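You operate a simulated robot arm through the tools that you are given. There is no shell and no other tool. Be economical: measure what you need, move in short steps, check, and stop when the job is done.

The job below is to be done with a simulated two-armed robot. You get a single attempt, and the scene is never put back.

JOB
Wipe the dust off the hand lamp's lens and try the lamp.
Fine: hold it steady as you work; the pad goes back on its mat; switch it on and off again, once. What is to be rubbed or washed off counts as gone when no trace of it is left.

It is judged by the outcome, as a careful person would: the job done as asked, and still so three seconds after it is handed in. It fails if anything else is knocked over, pushed out of place, dropped, spilled or broken.

ROBOT AND FRAMES
Two 7-joint arms with two-finger parallel grippers on one trunk, on a base that drives. Base frame: it is fixed to the floor where the robot stands at the start and does not move with it; the origin is under the middle of the robot, x ahead of it, y to its left, z up. Lengths are in m, angles in rad, forces in N, time in s.
The left shoulder is at the start at [0.06, 0.189, 1.253], the right one opposite. With the tool pointing down near the work surface each hand reaches from about 0.1 to 0.6 m from the robot's upright axis, wherever it stands, measured 20 degrees to its own side. Places, roughly: hand lamp button [0.5, 0.3, 0.9]. Payload 3.43 kg a hand.
Tool frame (each hand has its own): the origin (TCP) lies between the finger pads and is the grasp point; the fingertips stand 0.03 m ahead of it; z points along the fingers, y is the line along which they close. Largest opening 0.094 m; finger width 0.028, thickness 0.01; the body of the gripper, 0.05 by 0.096 m, starts 0.055 m behind the TCP.
Orientation is that of the tool frame in the base frame, as a unit quaternion [w, x, y, z]. With the fingers straight down and closing along the base's y, the tool's x points along the base's -x, its y along +y and its z along -z.

CONTROLS
- The arms move only by the tool nudge_tool. It takes "left_targets", "right_targets" or both (then of equal length, played together; a hand with none holds still); each is a list of rows, each a list of 6 numbers: the shift along the tool's x, y, z in cm, then the turn, a rotation vector about the tool's x, y, z in rad. In form: [[x, y, z, rx, ry, rz], ...]. A call has 1 to 12 rows; each row is the pose to reach, as a shift and turn from the pose commanded when the call began, along the tool's axes at that moment. "left_hand" and "right_hand" are, for a hand that has rows, the finger opening in cm, from 0 to 9.4, set as the call begins (left out, the last holds). Each row takes 0.2 s and may step no farther than 0.05 m and 0.15 rad from the row before; otherwise, or with a gripper value out of range, the whole call is refused. A pose out of reach is approached as far as the arm can. The call stops where the force on the tool passes 50 N (or 10 N more than at its start, if that is more) or the arm is blocked; 0.2 s more then pass. The fingers move at their own pace (about 0.153 m/s each) and stop on an object; they squeeze with about 44 N. The grip force told is the motor's: it shows also when the fingers shut on nothing. Time passes only in rows, and 0.2 s behind the last, so rows that repeat a pose let the fingers close. The reply holds the time, the measured pose of the TCP, the force on the tool along the base axes, the opening and the grip force, in the units named above and with some noise, with the torque about the TCP (base axes, N m) and any sound that the robot's microphone picked up.
- Cameras (640 x 400 px; columns grow to the right, rows downward): "scene" is now at [-0.001, 0.029, 1.7892]; the picture's right is [0.45, -0.89, 0.00], its down [-0.77, -0.39, -0.50] and it looks along [0.45, 0.23, -0.87] (base axes); focal length 248 px, centre (320, 200). "left" rides on the left gripper at [0.076, -0.014, -0.103] in its tool frame; the picture's right is [0.18, 0.98, 0.00], its down [-0.75, 0.14, -0.64] and it looks along [-0.63, 0.12, 0.77] (tool axes); focal length 243 px, centre (320, 200). "right" rides on the right gripper at [0.076, 0.014, -0.102] in its tool frame; the picture's right is [-0.18, 0.98, 0.00], its down [-0.75, -0.14, -0.64] and it looks along [-0.63, -0.12, 0.77] (tool axes); focal length 243 px, centre (320, 200). There is no depth. A picture from a camera that has moved, and an enlarged one, comes with that camera's place and axes in the base frame and with its lens.
- capture(camera): a new picture of that camera. The clock stands still meanwhile.
- raise_lower(by): slides the trunk up (or, below 0, down) by that many m; the arms and the scene camera ride with it, the base frame stays. It gives what a move gives, with no picture.
- drive_base(legs): drives the robot by 1 to 6 legs, each [ahead, left, turn to the left] in m, m and rad, along the robot's own axes; the way and the turn of a leg run together, so that a leg with both is an arc; at most 1.5 m and 3.142 rad a leg. The arms and the cameras ride along, it lands a little off, and it stops where it bumps. It gives what a move gives.
- turn_head(pan, tilt): turns the head with the scene camera to pan (to the left, within 1.501 rad either way) and tilt (down, from -0.506 to 1.204), counted from straight ahead of the robot. It gives what a move gives.
- zoom(camera, box): a new picture of the part [left, top, right, bottom] of that camera's present view, enlarged. The clock stands still meanwhile.
- sign_off(): hands the job in; it is judged then, once.

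Go step by step. Nothing tells you exact positions but the pictures and the camera data: compare them with the known pose of the tool, close in by small moves and look again before you grip or let go. The budget is 120 turns and 92 pictures, counting those below and the enlarged ones. Unless the task says otherwise, let go and move clear before handing in, and close with one line.

The tools are called after "Request:" as a command line: name --argument value ..., lists and objects as JSON in quotes. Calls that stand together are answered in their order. nudge_tool: Moves the arms, as the interface text tells. Its arguments: {"type":"object","properties":{"left_targets":{"type":"array"},"left_hand":{"type":"number"},"right_targets":{"type":"array"},"right_hand":{"type":"number"}},"required":[]} The other tools are called the same way: raise_lower (by) slides the trunk up or down; drive_base (legs) drives the base; turn_head (pan, tilt) turns the head that bears the scene camera; capture (camera) takes a picture; zoom (camera, box) takes an enlarged picture of a part of a camera's view; sign_off () hands the job in.

At the start:

```text
clock: 0.0
left_position: [0.3198, 0.3378, 1.2621]
left_orientation: [0.0, 0.0, 1.0, -0.001]
left_wrist_force: [0.3, -0.4, 0.1]
left_torque: [0.01, 0.0, 0.0]
left_grip_width: 0.094
left_grasp_force: 0.0
right_position: [0.2846, -0.0248, 1.2367]
right_orientation: [0.0, 0.001, 1.0, 0.0]
right_wrist_force: [-0.5, -0.3, 0.8]
right_torque: [0.05, -0.03, 0.01]
right_grip_width: 0.0941
right_grasp_force: 0.1
trunk travel left (down, up): [-0.925, 0.065]
robot x, y, heading: [0.0005, -0.0023, 0.005]
head pan, tilt: [0.469, 1.047]
```

scene: 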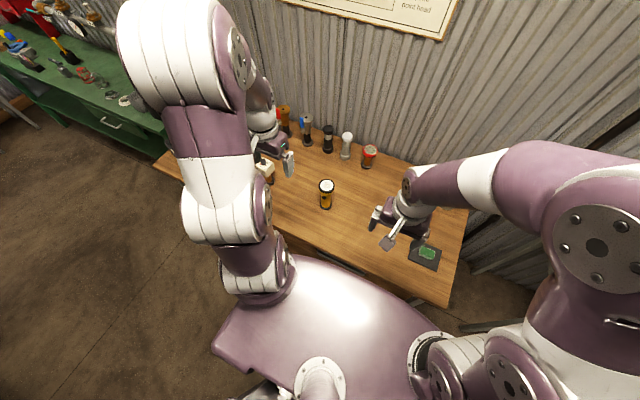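
right: 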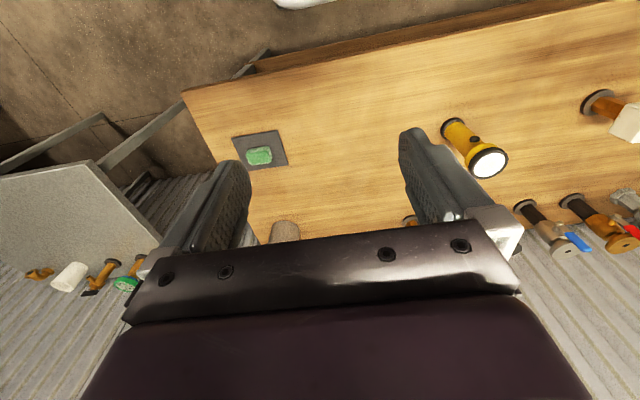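
left: 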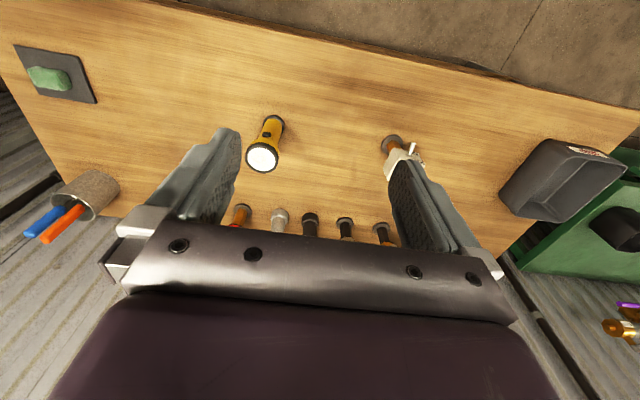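

The lamp seems to stand upright near [0.5, 0.27] with its lens up, and the green pad lies on its dark mat near [0.46, -0.2]. I'll look closer at both first.

Request:
zoom --camera "scene" --box '[270, 140, 390, 215]'

Request:
zoom --camera "right" --box '[200, 90, 520, 290]'

Request:
zoom --camera "left" --box '[220, 90, 320, 190]'

```text
5.33 times, centred on (330, 178) of scene
camera zoom: at [-0.001, 0.029, 1.7892], right [0.45, -0.89, 0.0], down [-0.77, -0.39, -0.5], along [0.45, 0.23, -0.87], focal length 1322 px, centre (267, 320)
```

zoom: 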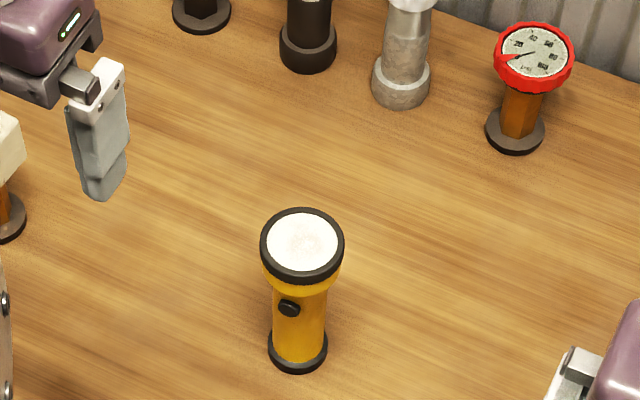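

```text
2.00 times, centred on (360, 190) of right
camera zoom: at [0.2085, -0.0099, 1.3399], right [0.18, 0.98, 0.0], down [0.75, -0.14, 0.64], along [0.63, -0.12, -0.77], focal length 485 px, centre (240, 220)
```

zoom: 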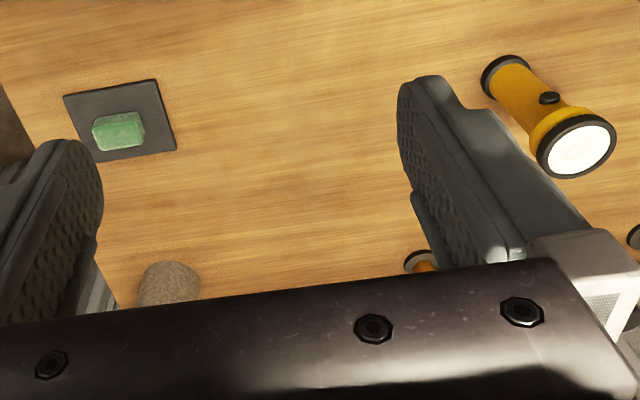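

```text
4.00 times, centred on (270, 140) of left
camera zoom: at [0.242, 0.3228, 1.3631], right [-0.18, 0.98, 0.0], down [0.75, 0.14, 0.64], along [0.63, 0.12, -0.77], focal length 970 px, centre (520, 440)
```

zoom: 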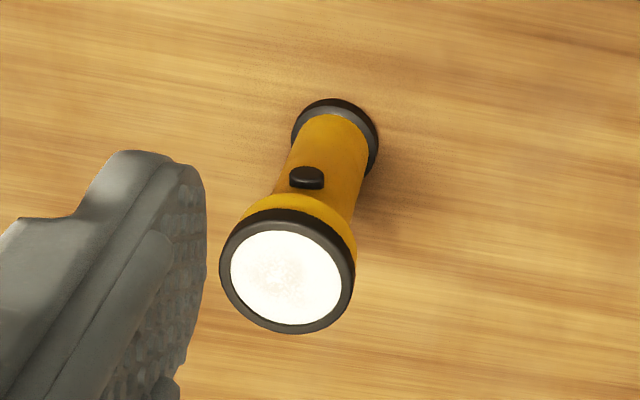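

The lamp's axis is at about (0.502, 0.257), with the lens top near z 0.947, the button at z 0.89 facing the robot and the table near z 0.78. The pad is near (0.487, -0.217). I'll yaw the left hand for a slanted side grip and bring the right hand above the pad.

Request:
nudge_tool --left_targets '[[0, 0, 0, 0, 0, 0.1], [0, 0, 0, 0, 0, 0.2], [0, 0, 0, 0, 0, 0.3], [0, 0, 0, 0, 0, 0.4], [0, 0, 0, 0, 0, 0.5], [0, 0, 0, 0, 0, 0.6], [0, 0, 0, 0, 0, 0.7], [0, 0, 0, 0, 0, 0.785]]' --right_targets '[[-2.5, -2.4, 3, 0, 0, 0], [-5, -4.8, 6, 0, 0, 0], [-7.6, -7.2, 9, 0, 0, 0], [-10.1, -9.6, 12, 0, 0, 0], [-12.6, -12, 15, 0, 0, 0], [-15.2, -14.4, 18, 0, 0, 0], [-17.7, -16.8, 21, 0, 0, 0], [-20.2, -19.2, 23.7, 0, 0, 0]]'

Request:
capture --camera "right"

```text
clock: 1.8
left_position: [0.3195, 0.3365, 1.2618]
left_orientation: [-0.001, 0.384, 0.923, 0.0]
left_wrist_force: [0.3, 0.0, 0.6]
left_torque: [-0.04, 0.0, -0.02]
left_grip_width: 0.0938
left_grasp_force: 0.0
right_position: [0.4888, -0.2205, 0.9946]
right_orientation: [-0.001, 0.0, 1.0, 0.0]
right_wrist_force: [0.5, -1.0, -1.3]
right_torque: [0.02, 0.01, 0.0]
right_grip_width: 0.0939
right_grasp_force: 0.0
trunk travel left (down, up): [-0.925, 0.065]
robot x, y, heading: [-0.0001, 0.0032, 0.0]
head pan, tilt: [0.469, 1.047]
```

```text
85 pictures are left
camera right: at [0.4129, -0.2057, 1.0973], right [0.18, 0.98, 0.0], down [0.75, -0.14, 0.64], along [0.63, -0.12, -0.77], focal length 243 px, centre (320, 200)
```

right: 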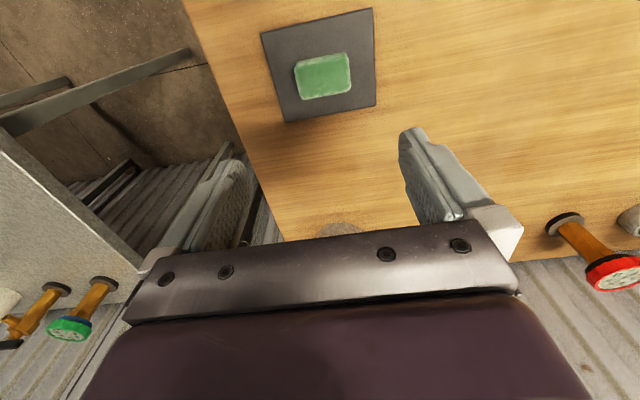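

The pad sits at about (0.482, -0.216), roughly 6 cm long in y. I'll zoom on it to get its size and thickness, and at the same time pitch the left hand.

Request:
nudge_tool --left_targets '[[0, 0, 0, 0, -0.14, 0], [0, 0, 0, 0, -0.28, 0], [0, 0, 0, 0, -0.42, 0], [0, 0, 0, 0, -0.56, 0], [0, 0, 0, 0, -0.7, 0], [0, 0, 0, 0, -0.84, 0], [0, 0, 0, 0, -0.98, 0], [0, 0, 0, 0, -1.05, 0]]'

Request:
zoom --camera "right" --box '[240, 0, 400, 130]'

Request:
capture --camera "left"

Request:
capture --camera "scene"

```text
clock: 3.6
left_position: [0.3115, 0.3225, 1.2382]
left_orientation: [0.386, 0.347, 0.84, -0.158]
left_wrist_force: [0.5, 0.1, -1.1]
left_torque: [0.03, 0.0, -0.02]
left_grip_width: 0.094
left_grasp_force: 0.1
left hand out of reach, approached as far as the arm can: row 6, 7, 8
right_position: [0.4881, -0.2205, 0.9954]
right_orientation: [0.0, -0.001, 1.0, -0.001]
right_wrist_force: [1.0, 0.4, 0.4]
right_torque: [0.03, 0.02, 0.03]
right_grip_width: 0.0939
right_grasp_force: 0.1
trunk travel left (down, up): [-0.925, 0.065]
robot x, y, heading: [0.0002, 0.0014, -0.001]
head pan, tilt: [0.469, 1.047]
```

```text
3.08 times, centred on (320, 65) of right
camera zoom: at [0.4112, -0.2052, 1.0984], right [0.18, 0.98, 0.0], down [0.75, -0.14, 0.64], along [0.63, -0.12, -0.77], focal length 746 px, centre (320, 615)
```

zoom: 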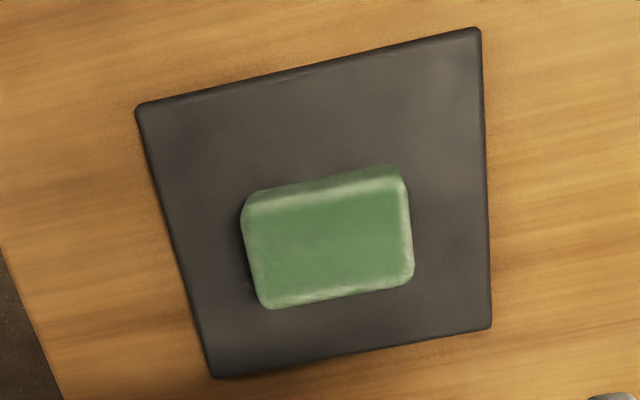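

```text
83 pictures are left
camera left: at [0.2107, 0.4022, 1.2458], right [0.61, 0.78, -0.14], down [0.1, 0.1, 0.99], along [0.79, -0.62, -0.02], focal length 243 px, centre (320, 200)
```

left: 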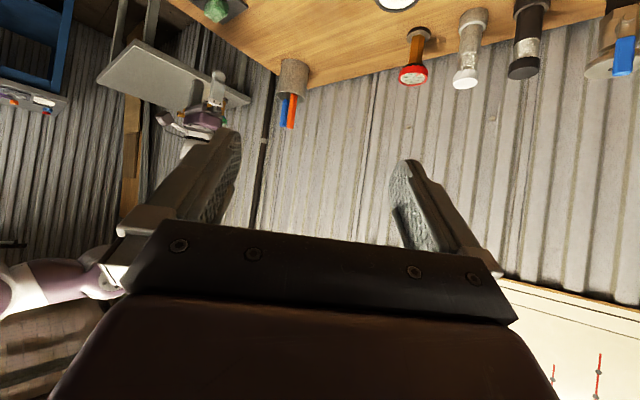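

```text
82 pictures are left
camera scene: at [-0.0018, 0.0272, 1.7892], right [0.45, -0.89, 0.0], down [-0.77, -0.39, -0.5], along [0.45, 0.23, -0.87], focal length 248 px, centre (320, 200)
```

scene: 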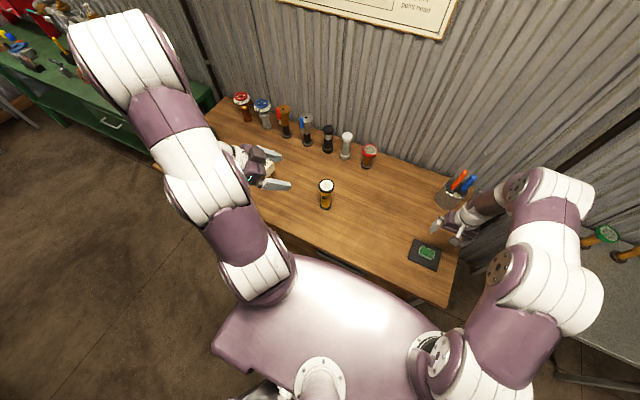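

The left hand tilts to about 40° below level, short of the 30° I asked for, which is enough. I'll move it nearer the lamp while yawing it further so that it comes from the lamp's left side and leaves the button free.

Request:
nudge_tool --left_targets '[[1.7, 2.2, 2.9, 0.066, 0, 0.057], [3.3, 4.3, 5.8, 0.132, 0, 0.114], [5, 6.5, 8.8, 0.2, 0, 0.171], [6.7, 8.7, 11.7, 0.265, 0, 0.228], [8.3, 10.8, 14.6, 0.331, 0, 0.285], [10, 13, 17.5, 0.397, 0, 0.342]]'

Request:
capture --camera "scene"

Request:
capture --camera "left"

```text
clock: 5.0
left_position: [0.4222, 0.3178, 1.0307]
left_orientation: [0.323, 0.554, 0.73, -0.235]
left_wrist_force: [-0.6, -0.5, -0.2]
left_torque: [-0.01, 0.02, 0.01]
left_grip_width: 0.0939
left_grasp_force: 0.0
left hand out of reach, approached as far as the arm can: row 3, 4, 5, 6
right_position: [0.4894, -0.2185, 0.9948]
right_orientation: [0.0, 0.0, 1.0, 0.0]
right_wrist_force: [-0.3, -0.7, 0.7]
right_torque: [0.02, 0.0, -0.02]
right_grip_width: 0.0942
right_grasp_force: 0.1
trunk travel left (down, up): [-0.925, 0.065]
robot x, y, heading: [0.0003, -0.0008, 0.001]
head pan, tilt: [0.469, 1.047]
```

```text
81 pictures are left
camera scene: at [0.0004, 0.029, 1.7893], right [0.45, -0.89, 0.0], down [-0.77, -0.39, -0.5], along [0.44, 0.23, -0.87], focal length 248 px, centre (320, 200)
```

scene: 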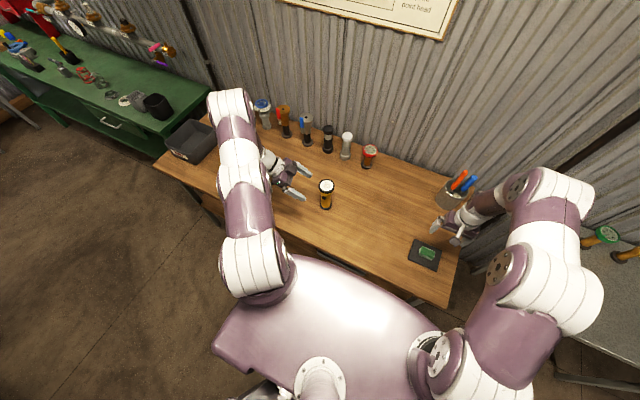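

```text
80 pictures are left
camera left: at [0.3714, 0.4353, 1.0429], right [0.91, 0.39, -0.12], down [0.13, -0.01, 0.99], along [0.39, -0.92, -0.06], focal length 243 px, centre (320, 200)
```

left: 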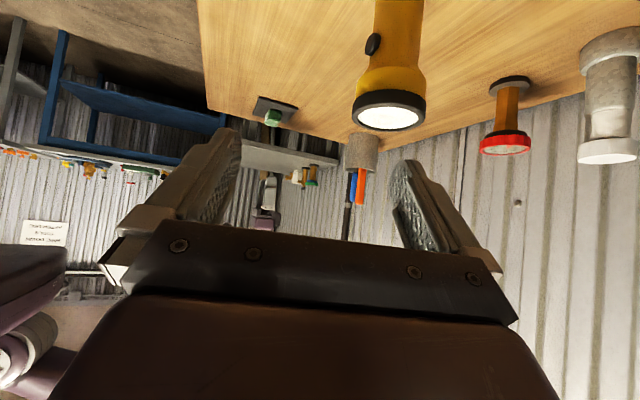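

The left hand now comes from the lamp's left with about 43° of tilt, close to what I want, though near a wrist limit. I'll shift it toward the pre-grasp spot and raise the right hand, then lower the trunk.

Request:
nudge_tool --left_targets '[[0.3, 1.5, -0.7, 0, 0, 0], [0.6, 3, -1.3, 0, 0, 0], [0.9, 4.5, -2, 0, 0, 0], [1.1, 5.8, -2.5, 0, 0, 0]]' --right_targets '[[0, 0, -4, 0, 0, 0], [0, 0, -8, 0, 0, 0], [0, 0, -12, 0, 0, 0], [0, 0, -12, 0, 0, 0]]'

Request:
raise_lower --by -0.12

Request:
capture --camera "scene"

Request:
capture --camera "left"

```text
clock: 6.0
left_position: [0.4359, 0.3074, 1.0293]
left_orientation: [0.324, 0.554, 0.73, -0.235]
left_wrist_force: [0.4, 0.2, -0.5]
left_torque: [0.01, -0.05, 0.0]
left_grip_width: 0.0942
left_grasp_force: 0.1
left hand out of reach, approached as far as the arm can: row 1, 2, 3, 4
right_position: [0.4856, -0.2155, 1.1192]
right_orientation: [0.0, 0.0, 1.0, 0.0]
right_wrist_force: [-0.5, -1.0, 0.1]
right_torque: [0.01, 0.01, 0.04]
right_grip_width: 0.094
right_grasp_force: 0.0
trunk travel left (down, up): [-0.925, 0.065]
robot x, y, heading: [0.0002, -0.0006, -0.002]
head pan, tilt: [0.469, 1.047]
```

```text
clock: 7.5
left_position: [0.4344, 0.307, 0.9101]
left_orientation: [0.324, 0.554, 0.73, -0.235]
left_wrist_force: [-0.6, 0.1, 0.1]
left_torque: [-0.03, 0.0, 0.02]
left_grip_width: 0.094
left_grasp_force: 0.0
right_position: [0.4849, -0.2143, 0.9999]
right_orientation: [0.0, 0.0, 1.0, 0.001]
right_wrist_force: [1.5, 0.1, -0.2]
right_torque: [0.0, -0.03, 0.0]
right_grip_width: 0.0944
right_grasp_force: 0.0
trunk travel left (down, up): [-0.805, 0.185]
robot x, y, heading: [0.0004, 0.0011, -0.005]
head pan, tilt: [0.469, 1.047]
```

```text
79 pictures are left
camera scene: at [-0.0013, 0.029, 1.6693], right [0.45, -0.89, 0.0], down [-0.77, -0.39, -0.5], along [0.45, 0.23, -0.87], focal length 248 px, centre (320, 200)
```

scene: 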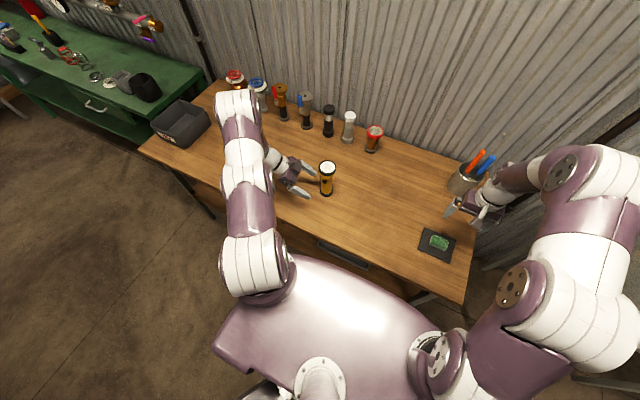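

```text
78 pictures are left
camera left: at [0.3854, 0.4246, 0.9218], right [0.91, 0.39, -0.12], down [0.13, 0.0, 0.99], along [0.39, -0.92, -0.06], focal length 243 px, centre (320, 200)
```

left: 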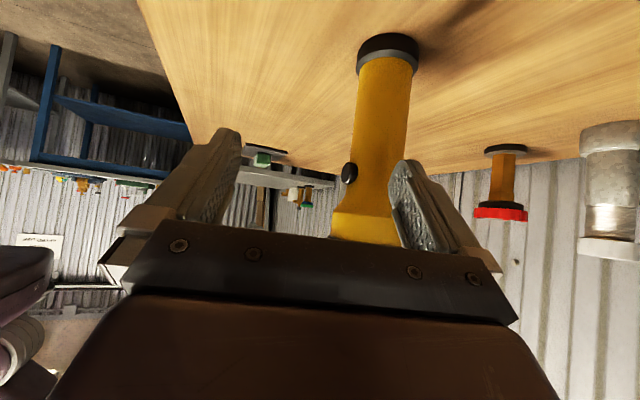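

The left arm is limited here because its forearm can't point inward enough. I'll lift the trunk clear again and drive the robot 0.17 m left, so the lamp lies more in front of it with the pad still in the right arm's reach.

Request:
raise_lower --by 0.18

Request:
drive_base --legs '[[0, 0.17, 0]]'

Request:
capture --camera "scene"

```text
clock: 9.5
left_position: [0.4365, 0.3051, 1.089]
left_orientation: [0.324, 0.555, 0.729, -0.235]
left_wrist_force: [0.4, 0.1, -0.3]
left_torque: [-0.04, 0.0, 0.0]
left_grip_width: 0.0942
left_grasp_force: 0.0
right_position: [0.4852, -0.2144, 1.1795]
right_orientation: [0.0, 0.0, 1.0, 0.0]
right_wrist_force: [-0.2, 0.1, -0.6]
right_torque: [-0.02, 0.01, -0.03]
right_grip_width: 0.0938
right_grasp_force: 0.2
trunk travel left (down, up): [-0.985, 0.005]
robot x, y, heading: [-0.0017, -0.0011, -0.001]
head pan, tilt: [0.469, 1.047]
```

```text
clock: 11.0
left_position: [0.4353, 0.4753, 1.0892]
left_orientation: [0.323, 0.555, 0.729, -0.236]
left_wrist_force: [0.1, -0.2, -0.2]
left_torque: [0.0, 0.0, 0.02]
left_grip_width: 0.094
left_grasp_force: 0.1
right_position: [0.485, -0.0471, 1.1771]
right_orientation: [0.0, 0.001, 1.0, 0.001]
right_wrist_force: [-0.5, -0.6, 0.1]
right_torque: [0.04, -0.01, -0.03]
right_grip_width: 0.0941
right_grasp_force: 0.2
trunk travel left (down, up): [-0.985, 0.005]
robot x, y, heading: [0.0009, 0.1707, -0.003]
head pan, tilt: [0.469, 1.047]
```

```text
77 pictures are left
camera scene: at [-0.0008, 0.1956, 1.8493], right [0.45, -0.89, 0.0], down [-0.77, -0.39, -0.5], along [0.45, 0.23, -0.87], focal length 248 px, centre (320, 200)
```

scene: 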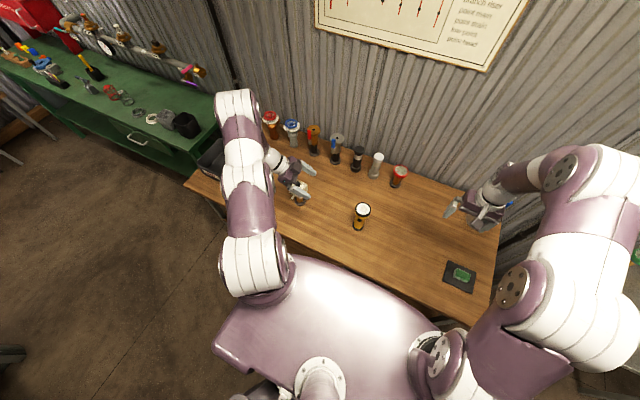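

Now there's room to bring the left hand inward; I'll step it toward the lamp and check that the pose is followed.

Request:
nudge_tool --left_targets '[[-1.2, -0.1, 4.2, 0, 0, 0], [-2.4, -0.2, 8.4, 0, 0, 0]]'

Request:
zoom --camera "scene" --box '[250, 130, 410, 230]'

```text
clock: 11.6
left_position: [0.4576, 0.3994, 1.0486]
left_orientation: [0.322, 0.555, 0.73, -0.235]
left_wrist_force: [0.1, -0.8, 0.2]
left_torque: [0.05, -0.03, 0.03]
left_grip_width: 0.0942
left_grasp_force: 0.1
right_position: [0.4855, -0.0479, 1.1787]
right_orientation: [-0.001, 0.0, 1.0, 0.0]
right_wrist_force: [0.9, 0.3, -0.6]
right_torque: [0.03, 0.01, 0.01]
right_grip_width: 0.0939
right_grasp_force: 0.0
trunk travel left (down, up): [-0.985, 0.005]
robot x, y, heading: [-0.0011, 0.1739, 0.001]
head pan, tilt: [0.469, 1.047]
```

```text
4.00 times, centred on (330, 180) of scene
camera zoom: at [0.0009, 0.1956, 1.8493], right [0.45, -0.89, 0.0], down [-0.77, -0.39, -0.5], along [0.44, 0.23, -0.87], focal length 992 px, centre (280, 280)
```

zoom: 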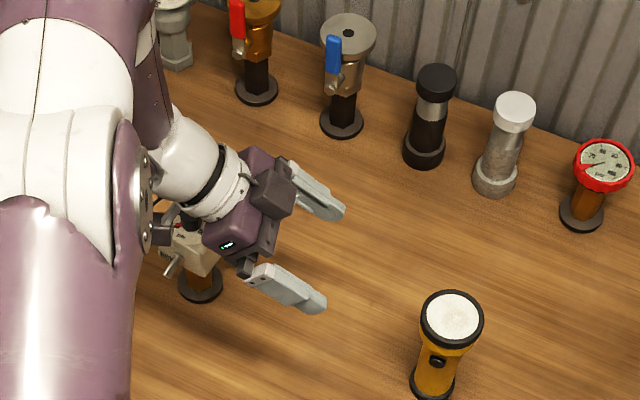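

The hand follows fully now, and the arm passes above the small fitting at (0.5, 0.56), whose top is near z 0.88. I'll lower the trunk 0.1 m, then flatten the tilt slightly and move to the pre-grasp.

Request:
raise_lower --by -0.1

Request:
nudge_tool --left_targets '[[0.1, 0.1, 3.2, 0, -0.07, 0], [0.3, 0.1, 6.5, 0, -0.15, 0], [0.3, 0.1, 6.5, 0, -0.15, 0]]'

Request:
zoom --camera "scene" --box '[250, 130, 410, 230]'

Request:
capture --camera "left"

```text
clock: 12.9
left_position: [0.4553, 0.4017, 0.9495]
left_orientation: [0.324, 0.554, 0.729, -0.236]
left_wrist_force: [0.8, 1.1, -0.4]
left_torque: [0.0, 0.01, -0.03]
left_grip_width: 0.0941
left_grasp_force: 0.1
right_position: [0.4859, -0.044, 1.0803]
right_orientation: [0.0, 0.001, 1.0, 0.0]
right_wrist_force: [0.1, -0.3, 0.1]
right_torque: [0.0, -0.02, 0.04]
right_grip_width: 0.0939
right_grasp_force: 0.0
trunk travel left (down, up): [-0.885, 0.105]
robot x, y, heading: [0.0033, 0.1708, 0.002]
head pan, tilt: [0.469, 1.047]
```

```text
clock: 13.7
left_position: [0.4622, 0.3551, 0.9092]
left_orientation: [0.366, 0.539, 0.71, -0.268]
left_wrist_force: [0.2, 0.9, 0.1]
left_torque: [0.0, -0.01, 0.0]
left_grip_width: 0.0936
left_grasp_force: 0.0
left hand out of reach, approached as far as the arm can: row 2, 3
right_position: [0.4855, -0.0451, 1.0784]
right_orientation: [0.0, 0.001, 1.0, 0.0]
right_wrist_force: [0.4, -0.1, -0.6]
right_torque: [-0.02, -0.01, 0.02]
right_grip_width: 0.0941
right_grasp_force: 0.0
trunk travel left (down, up): [-0.885, 0.105]
robot x, y, heading: [0.0018, 0.175, 0.003]
head pan, tilt: [0.469, 1.047]
```

```text
4.00 times, centred on (330, 180) of scene
camera zoom: at [-0.0009, 0.201, 1.7492], right [0.45, -0.89, 0.0], down [-0.77, -0.39, -0.5], along [0.45, 0.23, -0.87], focal length 992 px, centre (280, 280)
```

zoom: 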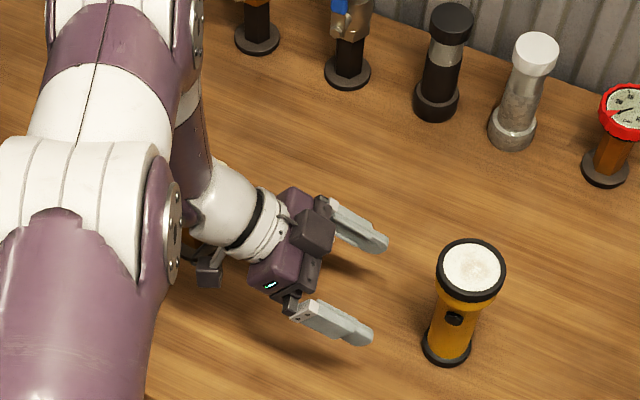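

```text
74 pictures are left
camera left: at [0.4132, 0.4746, 0.9073], right [0.92, 0.38, -0.14], down [0.1, 0.11, 0.99], along [0.39, -0.92, 0.06], focal length 243 px, centre (320, 200)
```

left: 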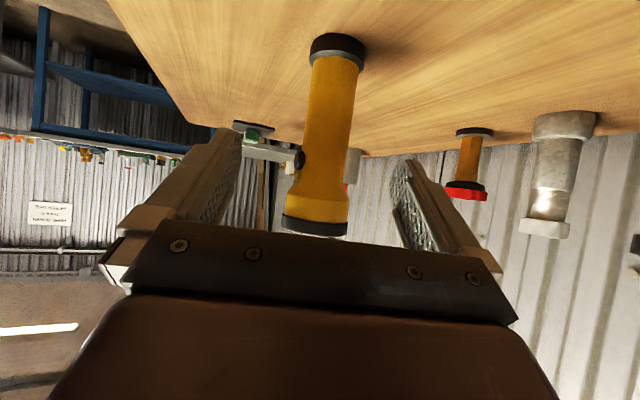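

The lens shows a dust film. The hand is in line apart from about 1.2 cm sideways, so I'll correct that and advance halfway.

Request:
nudge_tool --left_targets '[[0, 1.2, 0, 0, 0, 0], [0, 1.2, 3, 0, 0, 0], [0.1, 1.2, 6, 0, 0, 0], [0.1, 1.2, 6, 0, 0, 0]]'

Request:
capture --camera "left"

```text
clock: 14.7
left_position: [0.4731, 0.3213, 0.8802]
left_orientation: [0.369, 0.538, 0.708, -0.271]
left_wrist_force: [1.0, -0.7, -0.1]
left_torque: [-0.01, -0.01, 0.0]
left_grip_width: 0.0941
left_grasp_force: 0.1
left hand out of reach, approached as far as the arm can: row 1, 2, 3, 4
right_position: [0.4846, -0.0443, 1.0785]
right_orientation: [-0.001, 0.002, 1.0, 0.001]
right_wrist_force: [0.2, -0.4, 0.0]
right_torque: [0.03, 0.0, -0.02]
right_grip_width: 0.0941
right_grasp_force: 0.1
trunk travel left (down, up): [-0.885, 0.105]
robot x, y, heading: [0.001, 0.1696, 0.004]
head pan, tilt: [0.469, 1.047]
```

```text
73 pictures are left
camera left: at [0.4223, 0.4402, 0.8765], right [0.92, 0.37, -0.14], down [0.1, 0.12, 0.99], along [0.39, -0.92, 0.07], focal length 243 px, centre (320, 200)
```

left: 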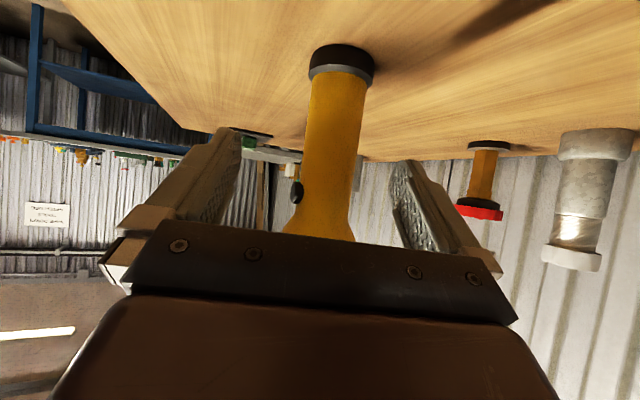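

The left wrist is near its limit again; another small drive left later will free it. First, from here, I'll fetch the pad with the right hand: pad centre about (0.481, -0.2145), top near z 0.807.

Request:
nudge_tool --right_targets '[[0.1, -4.3, 2, 0, 0, 0], [0.2, -8.6, 4, 0, 0, 0], [0.3, -12.9, 6, 0, 0, 0], [0.4, -17, 8.5, 0, 0, 0], [0.4, -17, 12.5, 0, 0, 0], [0.4, -17, 16.5, 0, 0, 0], [0.4, -17, 19.5, 0, 0, 0]]'

Request:
capture --camera "right"

Request:
zoom --camera "scene" --box '[400, 210, 560, 320]'

```text
clock: 16.3
left_position: [0.4726, 0.3217, 0.8803]
left_orientation: [0.367, 0.539, 0.708, -0.271]
left_wrist_force: [-0.3, 0.0, -0.7]
left_torque: [0.0, 0.0, 0.01]
left_grip_width: 0.0941
left_grasp_force: 0.0
right_position: [0.4837, -0.2142, 0.8811]
right_orientation: [0.0, 0.001, 1.0, 0.0]
right_wrist_force: [-0.9, -0.8, -0.3]
right_torque: [-0.03, 0.02, 0.0]
right_grip_width: 0.0942
right_grasp_force: 0.1
trunk travel left (down, up): [-0.885, 0.105]
robot x, y, heading: [0.002, 0.1699, -0.001]
head pan, tilt: [0.469, 1.047]
```

```text
72 pictures are left
camera right: at [0.4072, -0.1996, 0.9846], right [0.19, 0.98, 0.0], down [0.75, -0.14, 0.64], along [0.63, -0.12, -0.77], focal length 243 px, centre (320, 200)
```

right: 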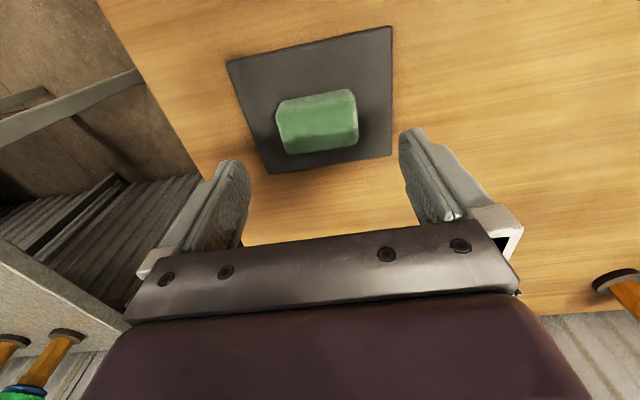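

```text
3.64 times, centred on (480, 265) of scene
camera zoom: at [-0.0002, 0.1992, 1.7493], right [0.45, -0.89, 0.0], down [-0.77, -0.39, -0.5], along [0.45, 0.23, -0.87], focal length 902 px, centre (-262, -36)
```

zoom: 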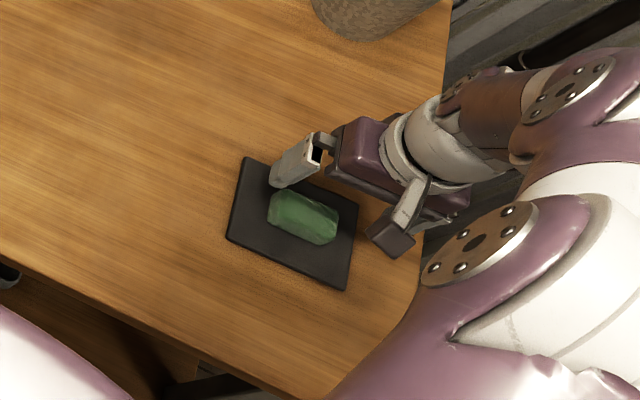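

The pad is nicely centred between the fingers. I'll go down to TCP z ≈ 0.825 and look once before closing.

Request:
nudge_tool --right_targets '[[0.3, 0, 3, 0, 0, 0], [0.3, 0, 5.6, 0, 0, 0], [0.3, 0, 5.6, 0, 0, 0]]'

Request:
capture --camera "right"

Request:
zoom --camera "scene" --box '[440, 230, 540, 300]'

```text
clock: 17.1
left_position: [0.4731, 0.3224, 0.8806]
left_orientation: [0.369, 0.537, 0.708, -0.271]
left_wrist_force: [0.0, -0.4, -0.6]
left_torque: [-0.01, 0.0, -0.04]
left_grip_width: 0.0941
left_grasp_force: 0.1
right_position: [0.4792, -0.2114, 0.826]
right_orientation: [0.0, 0.001, 1.0, -0.001]
right_wrist_force: [-0.1, 0.0, -0.3]
right_torque: [-0.04, -0.01, -0.01]
right_grip_width: 0.0939
right_grasp_force: 0.3
trunk travel left (down, up): [-0.885, 0.105]
robot x, y, heading: [-0.0042, 0.1747, -0.004]
head pan, tilt: [0.469, 1.047]
```

```text
70 pictures are left
camera right: at [0.4025, -0.198, 0.9296], right [0.19, 0.98, 0.0], down [0.75, -0.14, 0.64], along [0.63, -0.12, -0.77], focal length 243 px, centre (320, 200)
```

right: 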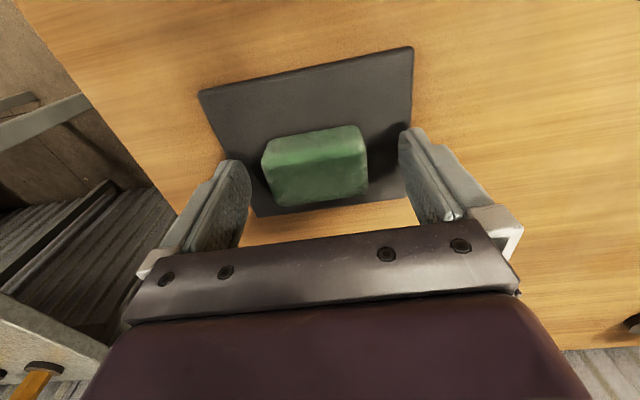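

```text
5.71 times, centred on (490, 265) of scene
camera zoom: at [-0.0014, 0.2012, 1.7492], right [0.45, -0.89, 0.0], down [-0.77, -0.39, -0.5], along [0.45, 0.23, -0.87], focal length 1417 px, centre (-651, -171)
```

zoom: 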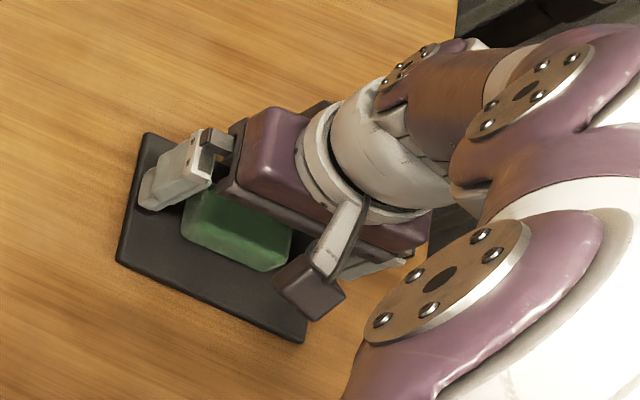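

Centred. Closing on the pad gently in place, then a small lift to check.

Request:
nudge_tool --right_hand 4.0 --right_targets '[[0, 0, 0, 0, 0, 0], [0, 0, 0, 0, 0, 0], [0, 0, 0, 0, 0, 0]]'

```text
clock: 17.9
left_position: [0.472, 0.3225, 0.8803]
left_orientation: [0.369, 0.538, 0.708, -0.271]
left_wrist_force: [-0.2, -0.7, 0.6]
left_torque: [-0.02, -0.01, -0.02]
left_grip_width: 0.0937
left_grasp_force: 0.0
right_position: [0.4798, -0.2123, 0.8255]
right_orientation: [0.0, 0.001, 1.0, -0.001]
right_wrist_force: [0.2, 0.6, -0.3]
right_torque: [0.02, 0.02, 0.03]
right_grip_width: 0.0566
right_grasp_force: 44.5
trunk travel left (down, up): [-0.885, 0.105]
robot x, y, heading: [0.001, 0.1709, 0.001]
head pan, tilt: [0.469, 1.047]
```

Pad gripped (5.7 cm). I'll lift it straight up while the left hand backs off, raise the trunk a bit, then drive 0.09 m farther left.

Request:
nudge_tool --left_targets '[[0, 0, -2, 0, 0, 0], [0, 0, -4, 0, 0, 0], [0, 0, -6, 0, 0, 0], [0, 0, -8, 0, 0, 0], [0, 0, -8, 0, 0, 0]]' --right_targets '[[0, 0, -3, 0, 0, 0], [0, 0, -7, 0, 0, 0], [0, 0, -12, 0, 0, 0], [0, 0, -17, 0, 0, 0], [0, 0, -20, 0, 0, 0]]'

Request:
raise_lower --by 0.09

Request:
drive_base --legs '[[0, 0.09, 0]]'

Request:
capture --camera "scene"

```text
clock: 19.1
left_position: [0.4513, 0.3775, 0.9245]
left_orientation: [0.361, 0.538, 0.713, -0.268]
left_wrist_force: [0.1, 0.8, -0.3]
left_torque: [0.0, 0.02, 0.0]
left_grip_width: 0.0941
left_grasp_force: 0.0
left hand out of reach, approached as far as the arm can: row 1, 2, 3, 4, 5
right_position: [0.4776, -0.2112, 1.0284]
right_orientation: [0.0, 0.0, 1.0, 0.0]
right_wrist_force: [-1.5, 0.1, 0.0]
right_torque: [0.0, -0.01, -0.02]
right_grip_width: 0.0564
right_grasp_force: 44.0
trunk travel left (down, up): [-0.885, 0.105]
robot x, y, heading: [-0.0032, 0.1736, -0.001]
head pan, tilt: [0.469, 1.047]
```

```text
clock: 20.4
left_position: [0.4529, 0.3781, 1.0152]
left_orientation: [0.362, 0.538, 0.712, -0.268]
left_wrist_force: [0.5, 0.9, -0.6]
left_torque: [0.03, 0.03, 0.0]
left_grip_width: 0.0939
left_grasp_force: 0.0
right_position: [0.4791, -0.212, 1.1168]
right_orientation: [0.001, 0.001, 1.0, 0.0]
right_wrist_force: [-0.1, 0.1, -0.2]
right_torque: [0.0, -0.02, 0.01]
right_grip_width: 0.0566
right_grasp_force: 44.4
trunk travel left (down, up): [-0.975, 0.015]
robot x, y, heading: [-0.0016, 0.172, -0.004]
head pan, tilt: [0.469, 1.047]
```

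```text
clock: 21.5
left_position: [0.4527, 0.4668, 1.0159]
left_orientation: [0.36, 0.54, 0.712, -0.267]
left_wrist_force: [0.3, 0.1, 0.2]
left_torque: [-0.02, 0.01, -0.02]
left_grip_width: 0.094
left_grasp_force: 0.0
right_position: [0.4791, -0.125, 1.117]
right_orientation: [0.0, 0.001, 1.0, 0.001]
right_wrist_force: [0.5, 0.0, -0.6]
right_torque: [0.0, 0.0, 0.0]
right_grip_width: 0.0566
right_grasp_force: 43.9
trunk travel left (down, up): [-0.975, 0.015]
robot x, y, heading: [0.0017, 0.2599, -0.001]
head pan, tilt: [0.469, 1.047]
```

```text
68 pictures are left
camera scene: at [-0.0009, 0.2863, 1.8393], right [0.45, -0.89, 0.0], down [-0.77, -0.39, -0.5], along [0.45, 0.23, -0.87], focal length 248 px, centre (320, 200)
```

scene: 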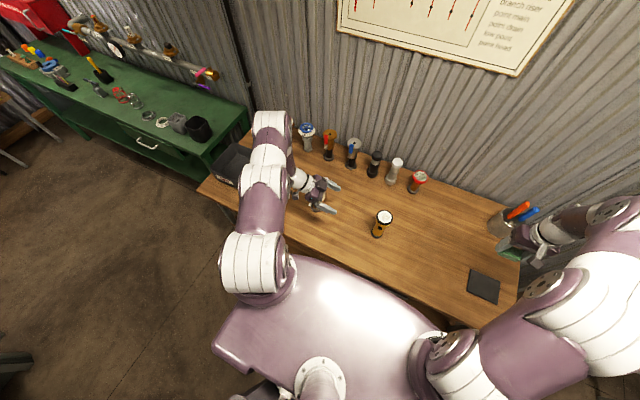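

The mat is empty and the pad is in hand. Now moving the left hand to the lamp's side again from this more favourable stance.

Request:
nudge_tool --left_targets '[[-1.9, -0.4, 3.7, 0, 0, 0], [-3.9, -0.9, 7.4, 0, 0, 0], [-5.8, -1.3, 11.1, 0, 0, 0]]'

Request:
raise_lower --by -0.1

Request:
capture --camera "left"

Request:
zoom --camera "scene" --box '[270, 130, 430, 250]'

```text
clock: 22.3
left_position: [0.4728, 0.3454, 0.9941]
left_orientation: [0.362, 0.538, 0.712, -0.268]
left_wrist_force: [0.1, 0.1, 1.0]
left_torque: [0.0, 0.0, -0.01]
left_grip_width: 0.0943
left_grasp_force: 0.1
right_position: [0.479, -0.121, 1.1187]
right_orientation: [0.0, 0.0, 1.0, -0.001]
right_wrist_force: [-0.2, -0.2, -0.1]
right_torque: [-0.01, 0.03, 0.01]
right_grip_width: 0.0567
right_grasp_force: 44.1
trunk travel left (down, up): [-0.975, 0.015]
robot x, y, heading: [0.002, 0.26, -0.006]
head pan, tilt: [0.469, 1.047]
```

```text
clock: 23.6
left_position: [0.4737, 0.3449, 0.8942]
left_orientation: [0.362, 0.537, 0.713, -0.268]
left_wrist_force: [-0.5, -0.2, -0.8]
left_torque: [-0.01, -0.01, 0.03]
left_grip_width: 0.0941
left_grasp_force: 0.0
right_position: [0.4789, -0.1211, 1.0189]
right_orientation: [0.0, 0.0, 1.0, 0.0]
right_wrist_force: [0.5, -0.3, -0.1]
right_torque: [0.02, -0.01, 0.01]
right_grip_width: 0.0564
right_grasp_force: 44.0
trunk travel left (down, up): [-0.875, 0.115]
robot x, y, heading: [-0.0004, 0.2621, 0.002]
head pan, tilt: [0.469, 1.047]
```

```text
67 pictures are left
camera left: at [0.423, 0.4636, 0.8933], right [0.92, 0.38, -0.14], down [0.11, 0.1, 0.99], along [0.39, -0.92, 0.05], focal length 243 px, centre (320, 200)
```

left: 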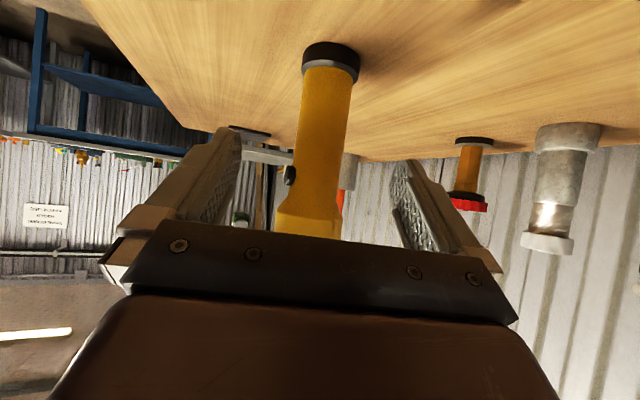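

```text
3.33 times, centred on (350, 190) of scene
camera zoom: at [-0.001, 0.2908, 1.7393], right [0.45, -0.89, 0.0], down [-0.77, -0.39, -0.5], along [0.45, 0.23, -0.87], focal length 826 px, centre (220, 233)
```

zoom: 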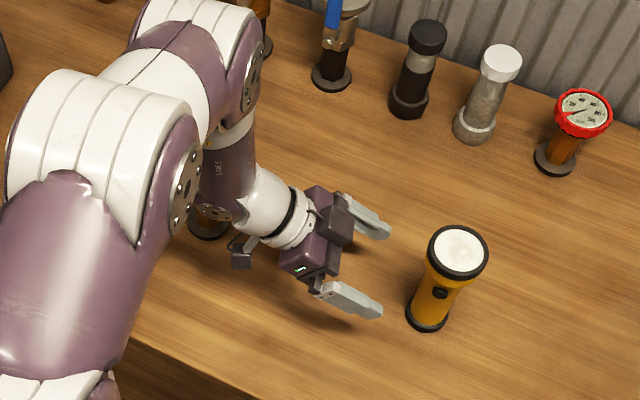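

Lined up well; advancing along the fingers to straddle the lamp body below the button.

Request:
nudge_tool --left_targets '[[-0.2, 0.2, 3, 0, 0, 0], [-0.3, 0.3, 6, 0, 0, 0], [-0.4, 0.3, 8, 0, 0, 0], [-0.5, 0.3, 9.6, 0, 0, 0], [-0.5, 0.3, 9.6, 0, 0, 0]]'

Request:
capture --camera "left"

Request:
zoom --camera "scene" --box '[310, 150, 430, 240]'

```text
clock: 24.8
left_position: [0.4967, 0.2672, 0.8435]
left_orientation: [0.362, 0.539, 0.712, -0.268]
left_wrist_force: [-0.1, 0.0, 1.0]
left_torque: [0.01, 0.0, -0.02]
left_grip_width: 0.0938
left_grasp_force: 0.0
right_position: [0.4789, -0.1213, 1.0176]
right_orientation: [-0.001, 0.001, 1.0, 0.0]
right_wrist_force: [1.3, 0.9, 0.5]
right_torque: [-0.02, 0.03, -0.05]
right_grip_width: 0.0563
right_grasp_force: 43.2
trunk travel left (down, up): [-0.875, 0.115]
robot x, y, heading: [-0.0045, 0.2622, -0.001]
head pan, tilt: [0.469, 1.047]
```

```text
65 pictures are left
camera left: at [0.4472, 0.3856, 0.8409], right [0.92, 0.38, -0.14], down [0.11, 0.1, 0.99], along [0.39, -0.92, 0.05], focal length 243 px, centre (320, 200)
```

left: 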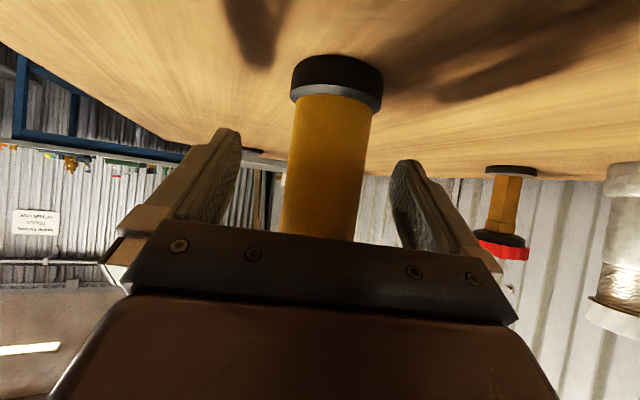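

```text
4.44 times, centred on (370, 195) of scene
camera zoom: at [-0.0009, 0.2912, 1.7392], right [0.45, -0.89, 0.0], down [-0.77, -0.39, -0.5], along [0.45, 0.23, -0.87], focal length 1102 px, centre (98, 222)
```

zoom: 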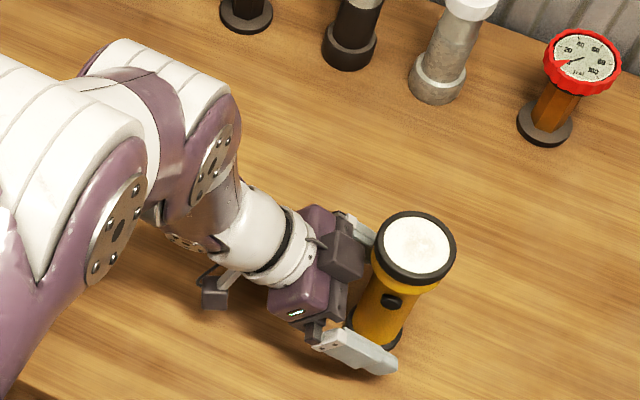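

Very close; the lamp is about 3 mm off centre between the fingers. I'll shift by that and close in stages.

Request:
nudge_tool --left_targets '[[0, 0.35, 0, 0, 0, 0], [0, 0.35, 0, 0, 0, 0]]' --left_hand 5.2

Request:
capture --camera "left"

```text
clock: 25.4
left_position: [0.501, 0.2703, 0.8412]
left_orientation: [0.361, 0.539, 0.712, -0.268]
left_wrist_force: [-0.2, -0.3, 0.2]
left_torque: [-0.04, 0.01, -0.02]
left_grip_width: 0.0521
left_grasp_force: 0.0
right_position: [0.4781, -0.1209, 1.0178]
right_orientation: [0.001, 0.001, 1.0, -0.001]
right_wrist_force: [0.2, -0.2, 0.1]
right_torque: [0.02, 0.02, 0.03]
right_grip_width: 0.0566
right_grasp_force: 43.6
trunk travel left (down, up): [-0.875, 0.115]
robot x, y, heading: [0.0011, 0.2648, 0.002]
head pan, tilt: [0.469, 1.047]
```

```text
63 pictures are left
camera left: at [0.4505, 0.3873, 0.8403], right [0.92, 0.38, -0.14], down [0.11, 0.1, 0.99], along [0.39, -0.92, 0.05], focal length 243 px, centre (320, 200)
```

left: 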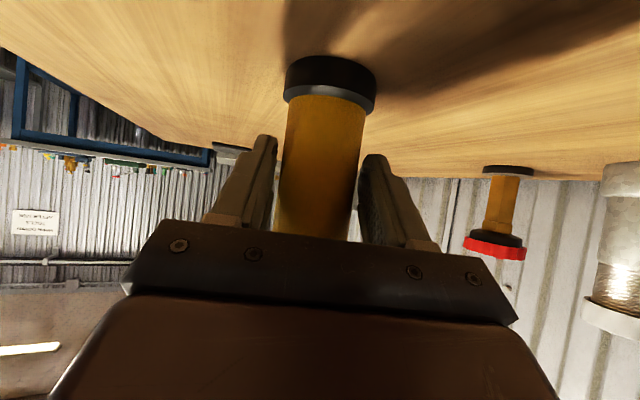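

The body is centred between the fingers with even gaps. Closing fully now.

Request:
nudge_tool --left_targets '[[0, 0, 0, 0, 0, 0], [0, 0, 0, 0, 0, 0], [0, 0, 0, 0, 0, 0]]' --left_hand 3.4

Request:
zoom --camera "scene" --box '[330, 160, 430, 240]'

Request:
capture --camera "right"

```text
clock: 26.2
left_position: [0.5011, 0.2686, 0.8408]
left_orientation: [0.362, 0.538, 0.713, -0.268]
left_wrist_force: [0.6, 0.4, 0.3]
left_torque: [-0.04, 0.06, 0.01]
left_grip_width: 0.0453
left_grasp_force: 43.9
right_position: [0.4778, -0.1222, 1.0169]
right_orientation: [0.0, 0.001, 1.0, 0.0]
right_wrist_force: [0.3, -0.7, -0.1]
right_torque: [0.01, 0.01, 0.0]
right_grip_width: 0.0565
right_grasp_force: 44.1
trunk travel left (down, up): [-0.875, 0.115]
robot x, y, heading: [-0.001, 0.2587, -0.002]
head pan, tilt: [0.469, 1.047]
```

```text
5.00 times, centred on (380, 200) of scene
camera zoom: at [-0.0009, 0.2909, 1.7392], right [0.45, -0.89, 0.0], down [-0.77, -0.39, -0.5], along [0.45, 0.23, -0.87], focal length 1240 px, centre (20, 200)
```

zoom: 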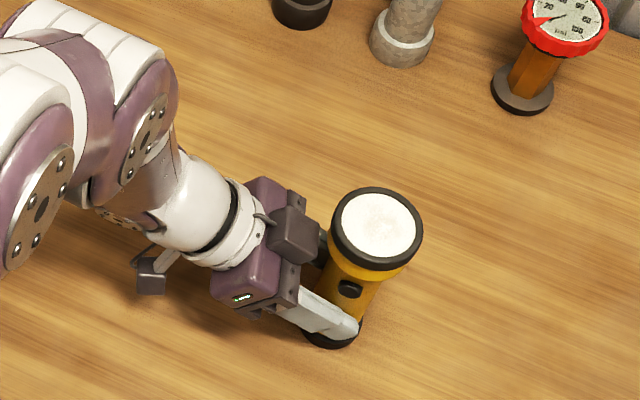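

```text
61 pictures are left
camera right: at [0.4025, -0.1068, 1.1209], right [0.19, 0.98, 0.0], down [0.75, -0.14, 0.64], along [0.63, -0.12, -0.77], focal length 243 px, centre (320, 200)
```

right: 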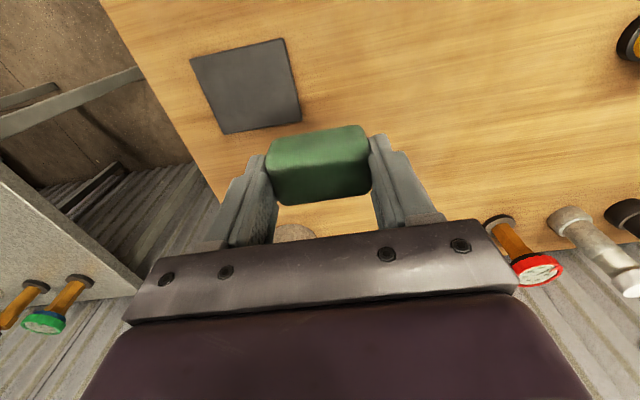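

The lamp is held steady (4.5 cm grip, still upright), lens at about (0.505, 0.2545). Bringing the pad over the lens with a clear gap.

Request:
nudge_tool --right_targets '[[-0.3, 3.8, -1, 0, 0, 0], [-0.6, 8, -2, 0, 0, 0], [-0.9, 12.3, -2.5, 0, 0, 0], [-1.2, 16.6, -2.5, 0, 0, 0], [-1.5, 20.9, -2.5, 0, 0, 0], [-1.8, 25.2, -2.5, 0, 0, 0], [-2.1, 29.5, -2.5, 0, 0, 0], [-2.4, 33.6, -2.5, 0, 0, 0], [-2.7, 37.6, -2.5, 0, 0, 0], [-2.7, 37.6, -2.5, 0, 0, 0]]'

Request:
capture --camera "right"

Request:
zoom --camera "scene" --box '[310, 120, 450, 240]'

```text
clock: 28.4
left_position: [0.4994, 0.2684, 0.8414]
left_orientation: [0.362, 0.538, 0.712, -0.268]
left_wrist_force: [0.9, 1.5, 0.5]
left_torque: [-0.01, 0.01, 0.01]
left_grip_width: 0.045
left_grasp_force: 43.8
right_position: [0.509, 0.2533, 1.0432]
right_orientation: [0.001, 0.001, 1.0, 0.0]
right_wrist_force: [-0.2, -0.1, -1.0]
right_torque: [-0.02, -0.02, -0.03]
right_grip_width: 0.0563
right_grasp_force: 44.6
trunk travel left (down, up): [-0.875, 0.115]
robot x, y, heading: [0.0023, 0.2657, -0.002]
head pan, tilt: [0.469, 1.047]
```

```text
60 pictures are left
camera right: at [0.4331, 0.2682, 1.147], right [0.19, 0.98, 0.0], down [0.75, -0.14, 0.64], along [0.63, -0.12, -0.77], focal length 243 px, centre (320, 200)
```

right: 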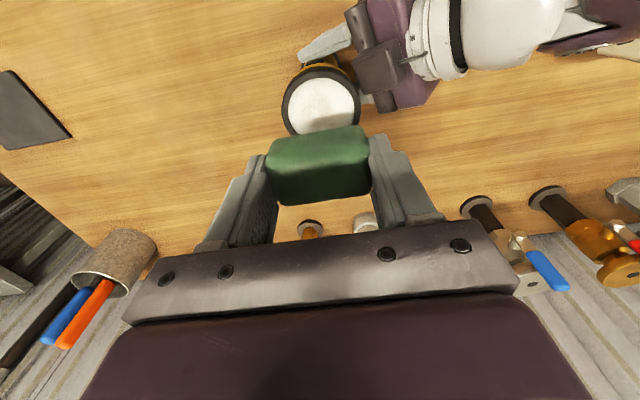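

```text
3.33 times, centred on (380, 180) of scene
camera zoom: at [-0.001, 0.2904, 1.7392], right [0.45, -0.89, 0.0], down [-0.77, -0.39, -0.5], along [0.45, 0.23, -0.87], focal length 826 px, centre (120, 267)
```

zoom: 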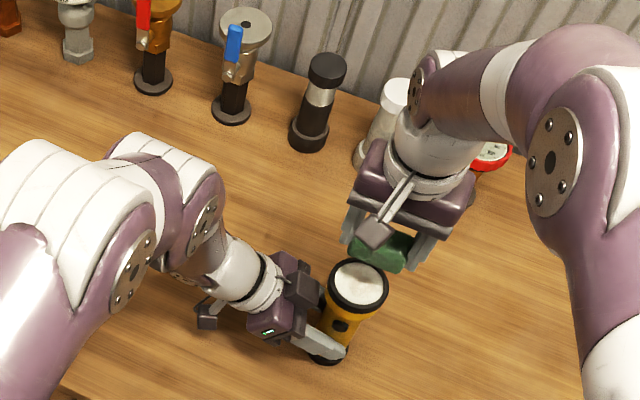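

Pad is over the lens, within about 5 mm. Lowering close to contact, then feeling for it in small steps.

Request:
nudge_tool --right_targets '[[0.3, 0.1, 1.5, 0, 0, 0], [0.5, 0.2, 3, 0, 0, 0], [0.5, 0.2, 4.3, 0, 0, 0], [0.5, 0.2, 4.3, 0, 0, 0]]'

Request:
zoom --camera "scene" --box '[340, 160, 440, 240]'

Request:
capture --camera "right"

```text
clock: 29.4
left_position: [0.5005, 0.2695, 0.8413]
left_orientation: [0.361, 0.538, 0.713, -0.268]
left_wrist_force: [-0.6, 0.0, -0.4]
left_torque: [-0.04, 0.02, -0.01]
left_grip_width: 0.0452
left_grasp_force: 43.6
right_position: [0.5037, 0.2555, 1.0022]
right_orientation: [0.001, 0.001, 1.0, 0.0]
right_wrist_force: [-0.6, 0.8, -0.8]
right_torque: [0.0, -0.03, -0.01]
right_grip_width: 0.0566
right_grasp_force: 44.5
trunk travel left (down, up): [-0.875, 0.115]
robot x, y, heading: [0.0002, 0.2577, -0.001]
head pan, tilt: [0.469, 1.047]
```

```text
5.00 times, centred on (390, 200) of scene
camera zoom: at [-0.0009, 0.2909, 1.7392], right [0.45, -0.89, 0.0], down [-0.77, -0.39, -0.5], along [0.45, 0.23, -0.87], focal length 1240 px, centre (-30, 200)
```

zoom: 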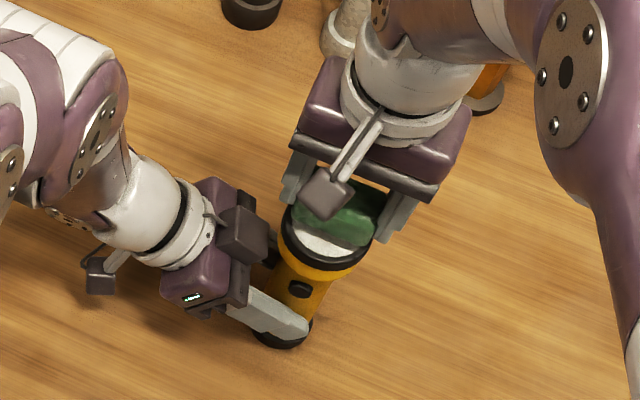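

```text
57 pictures are left
camera right: at [0.4272, 0.2705, 1.104], right [0.19, 0.98, 0.0], down [0.75, -0.14, 0.64], along [0.63, -0.12, -0.77], focal length 243 px, centre (320, 200)
```

right: 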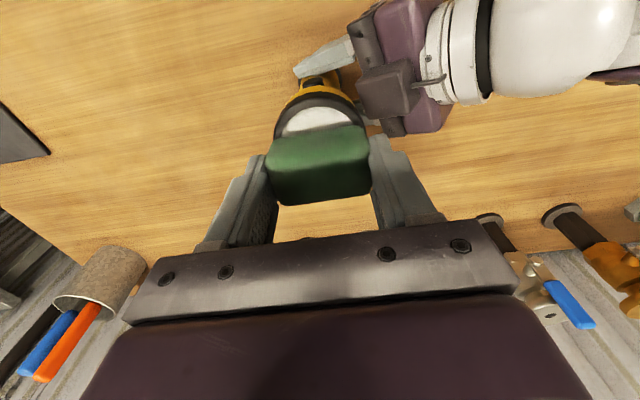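

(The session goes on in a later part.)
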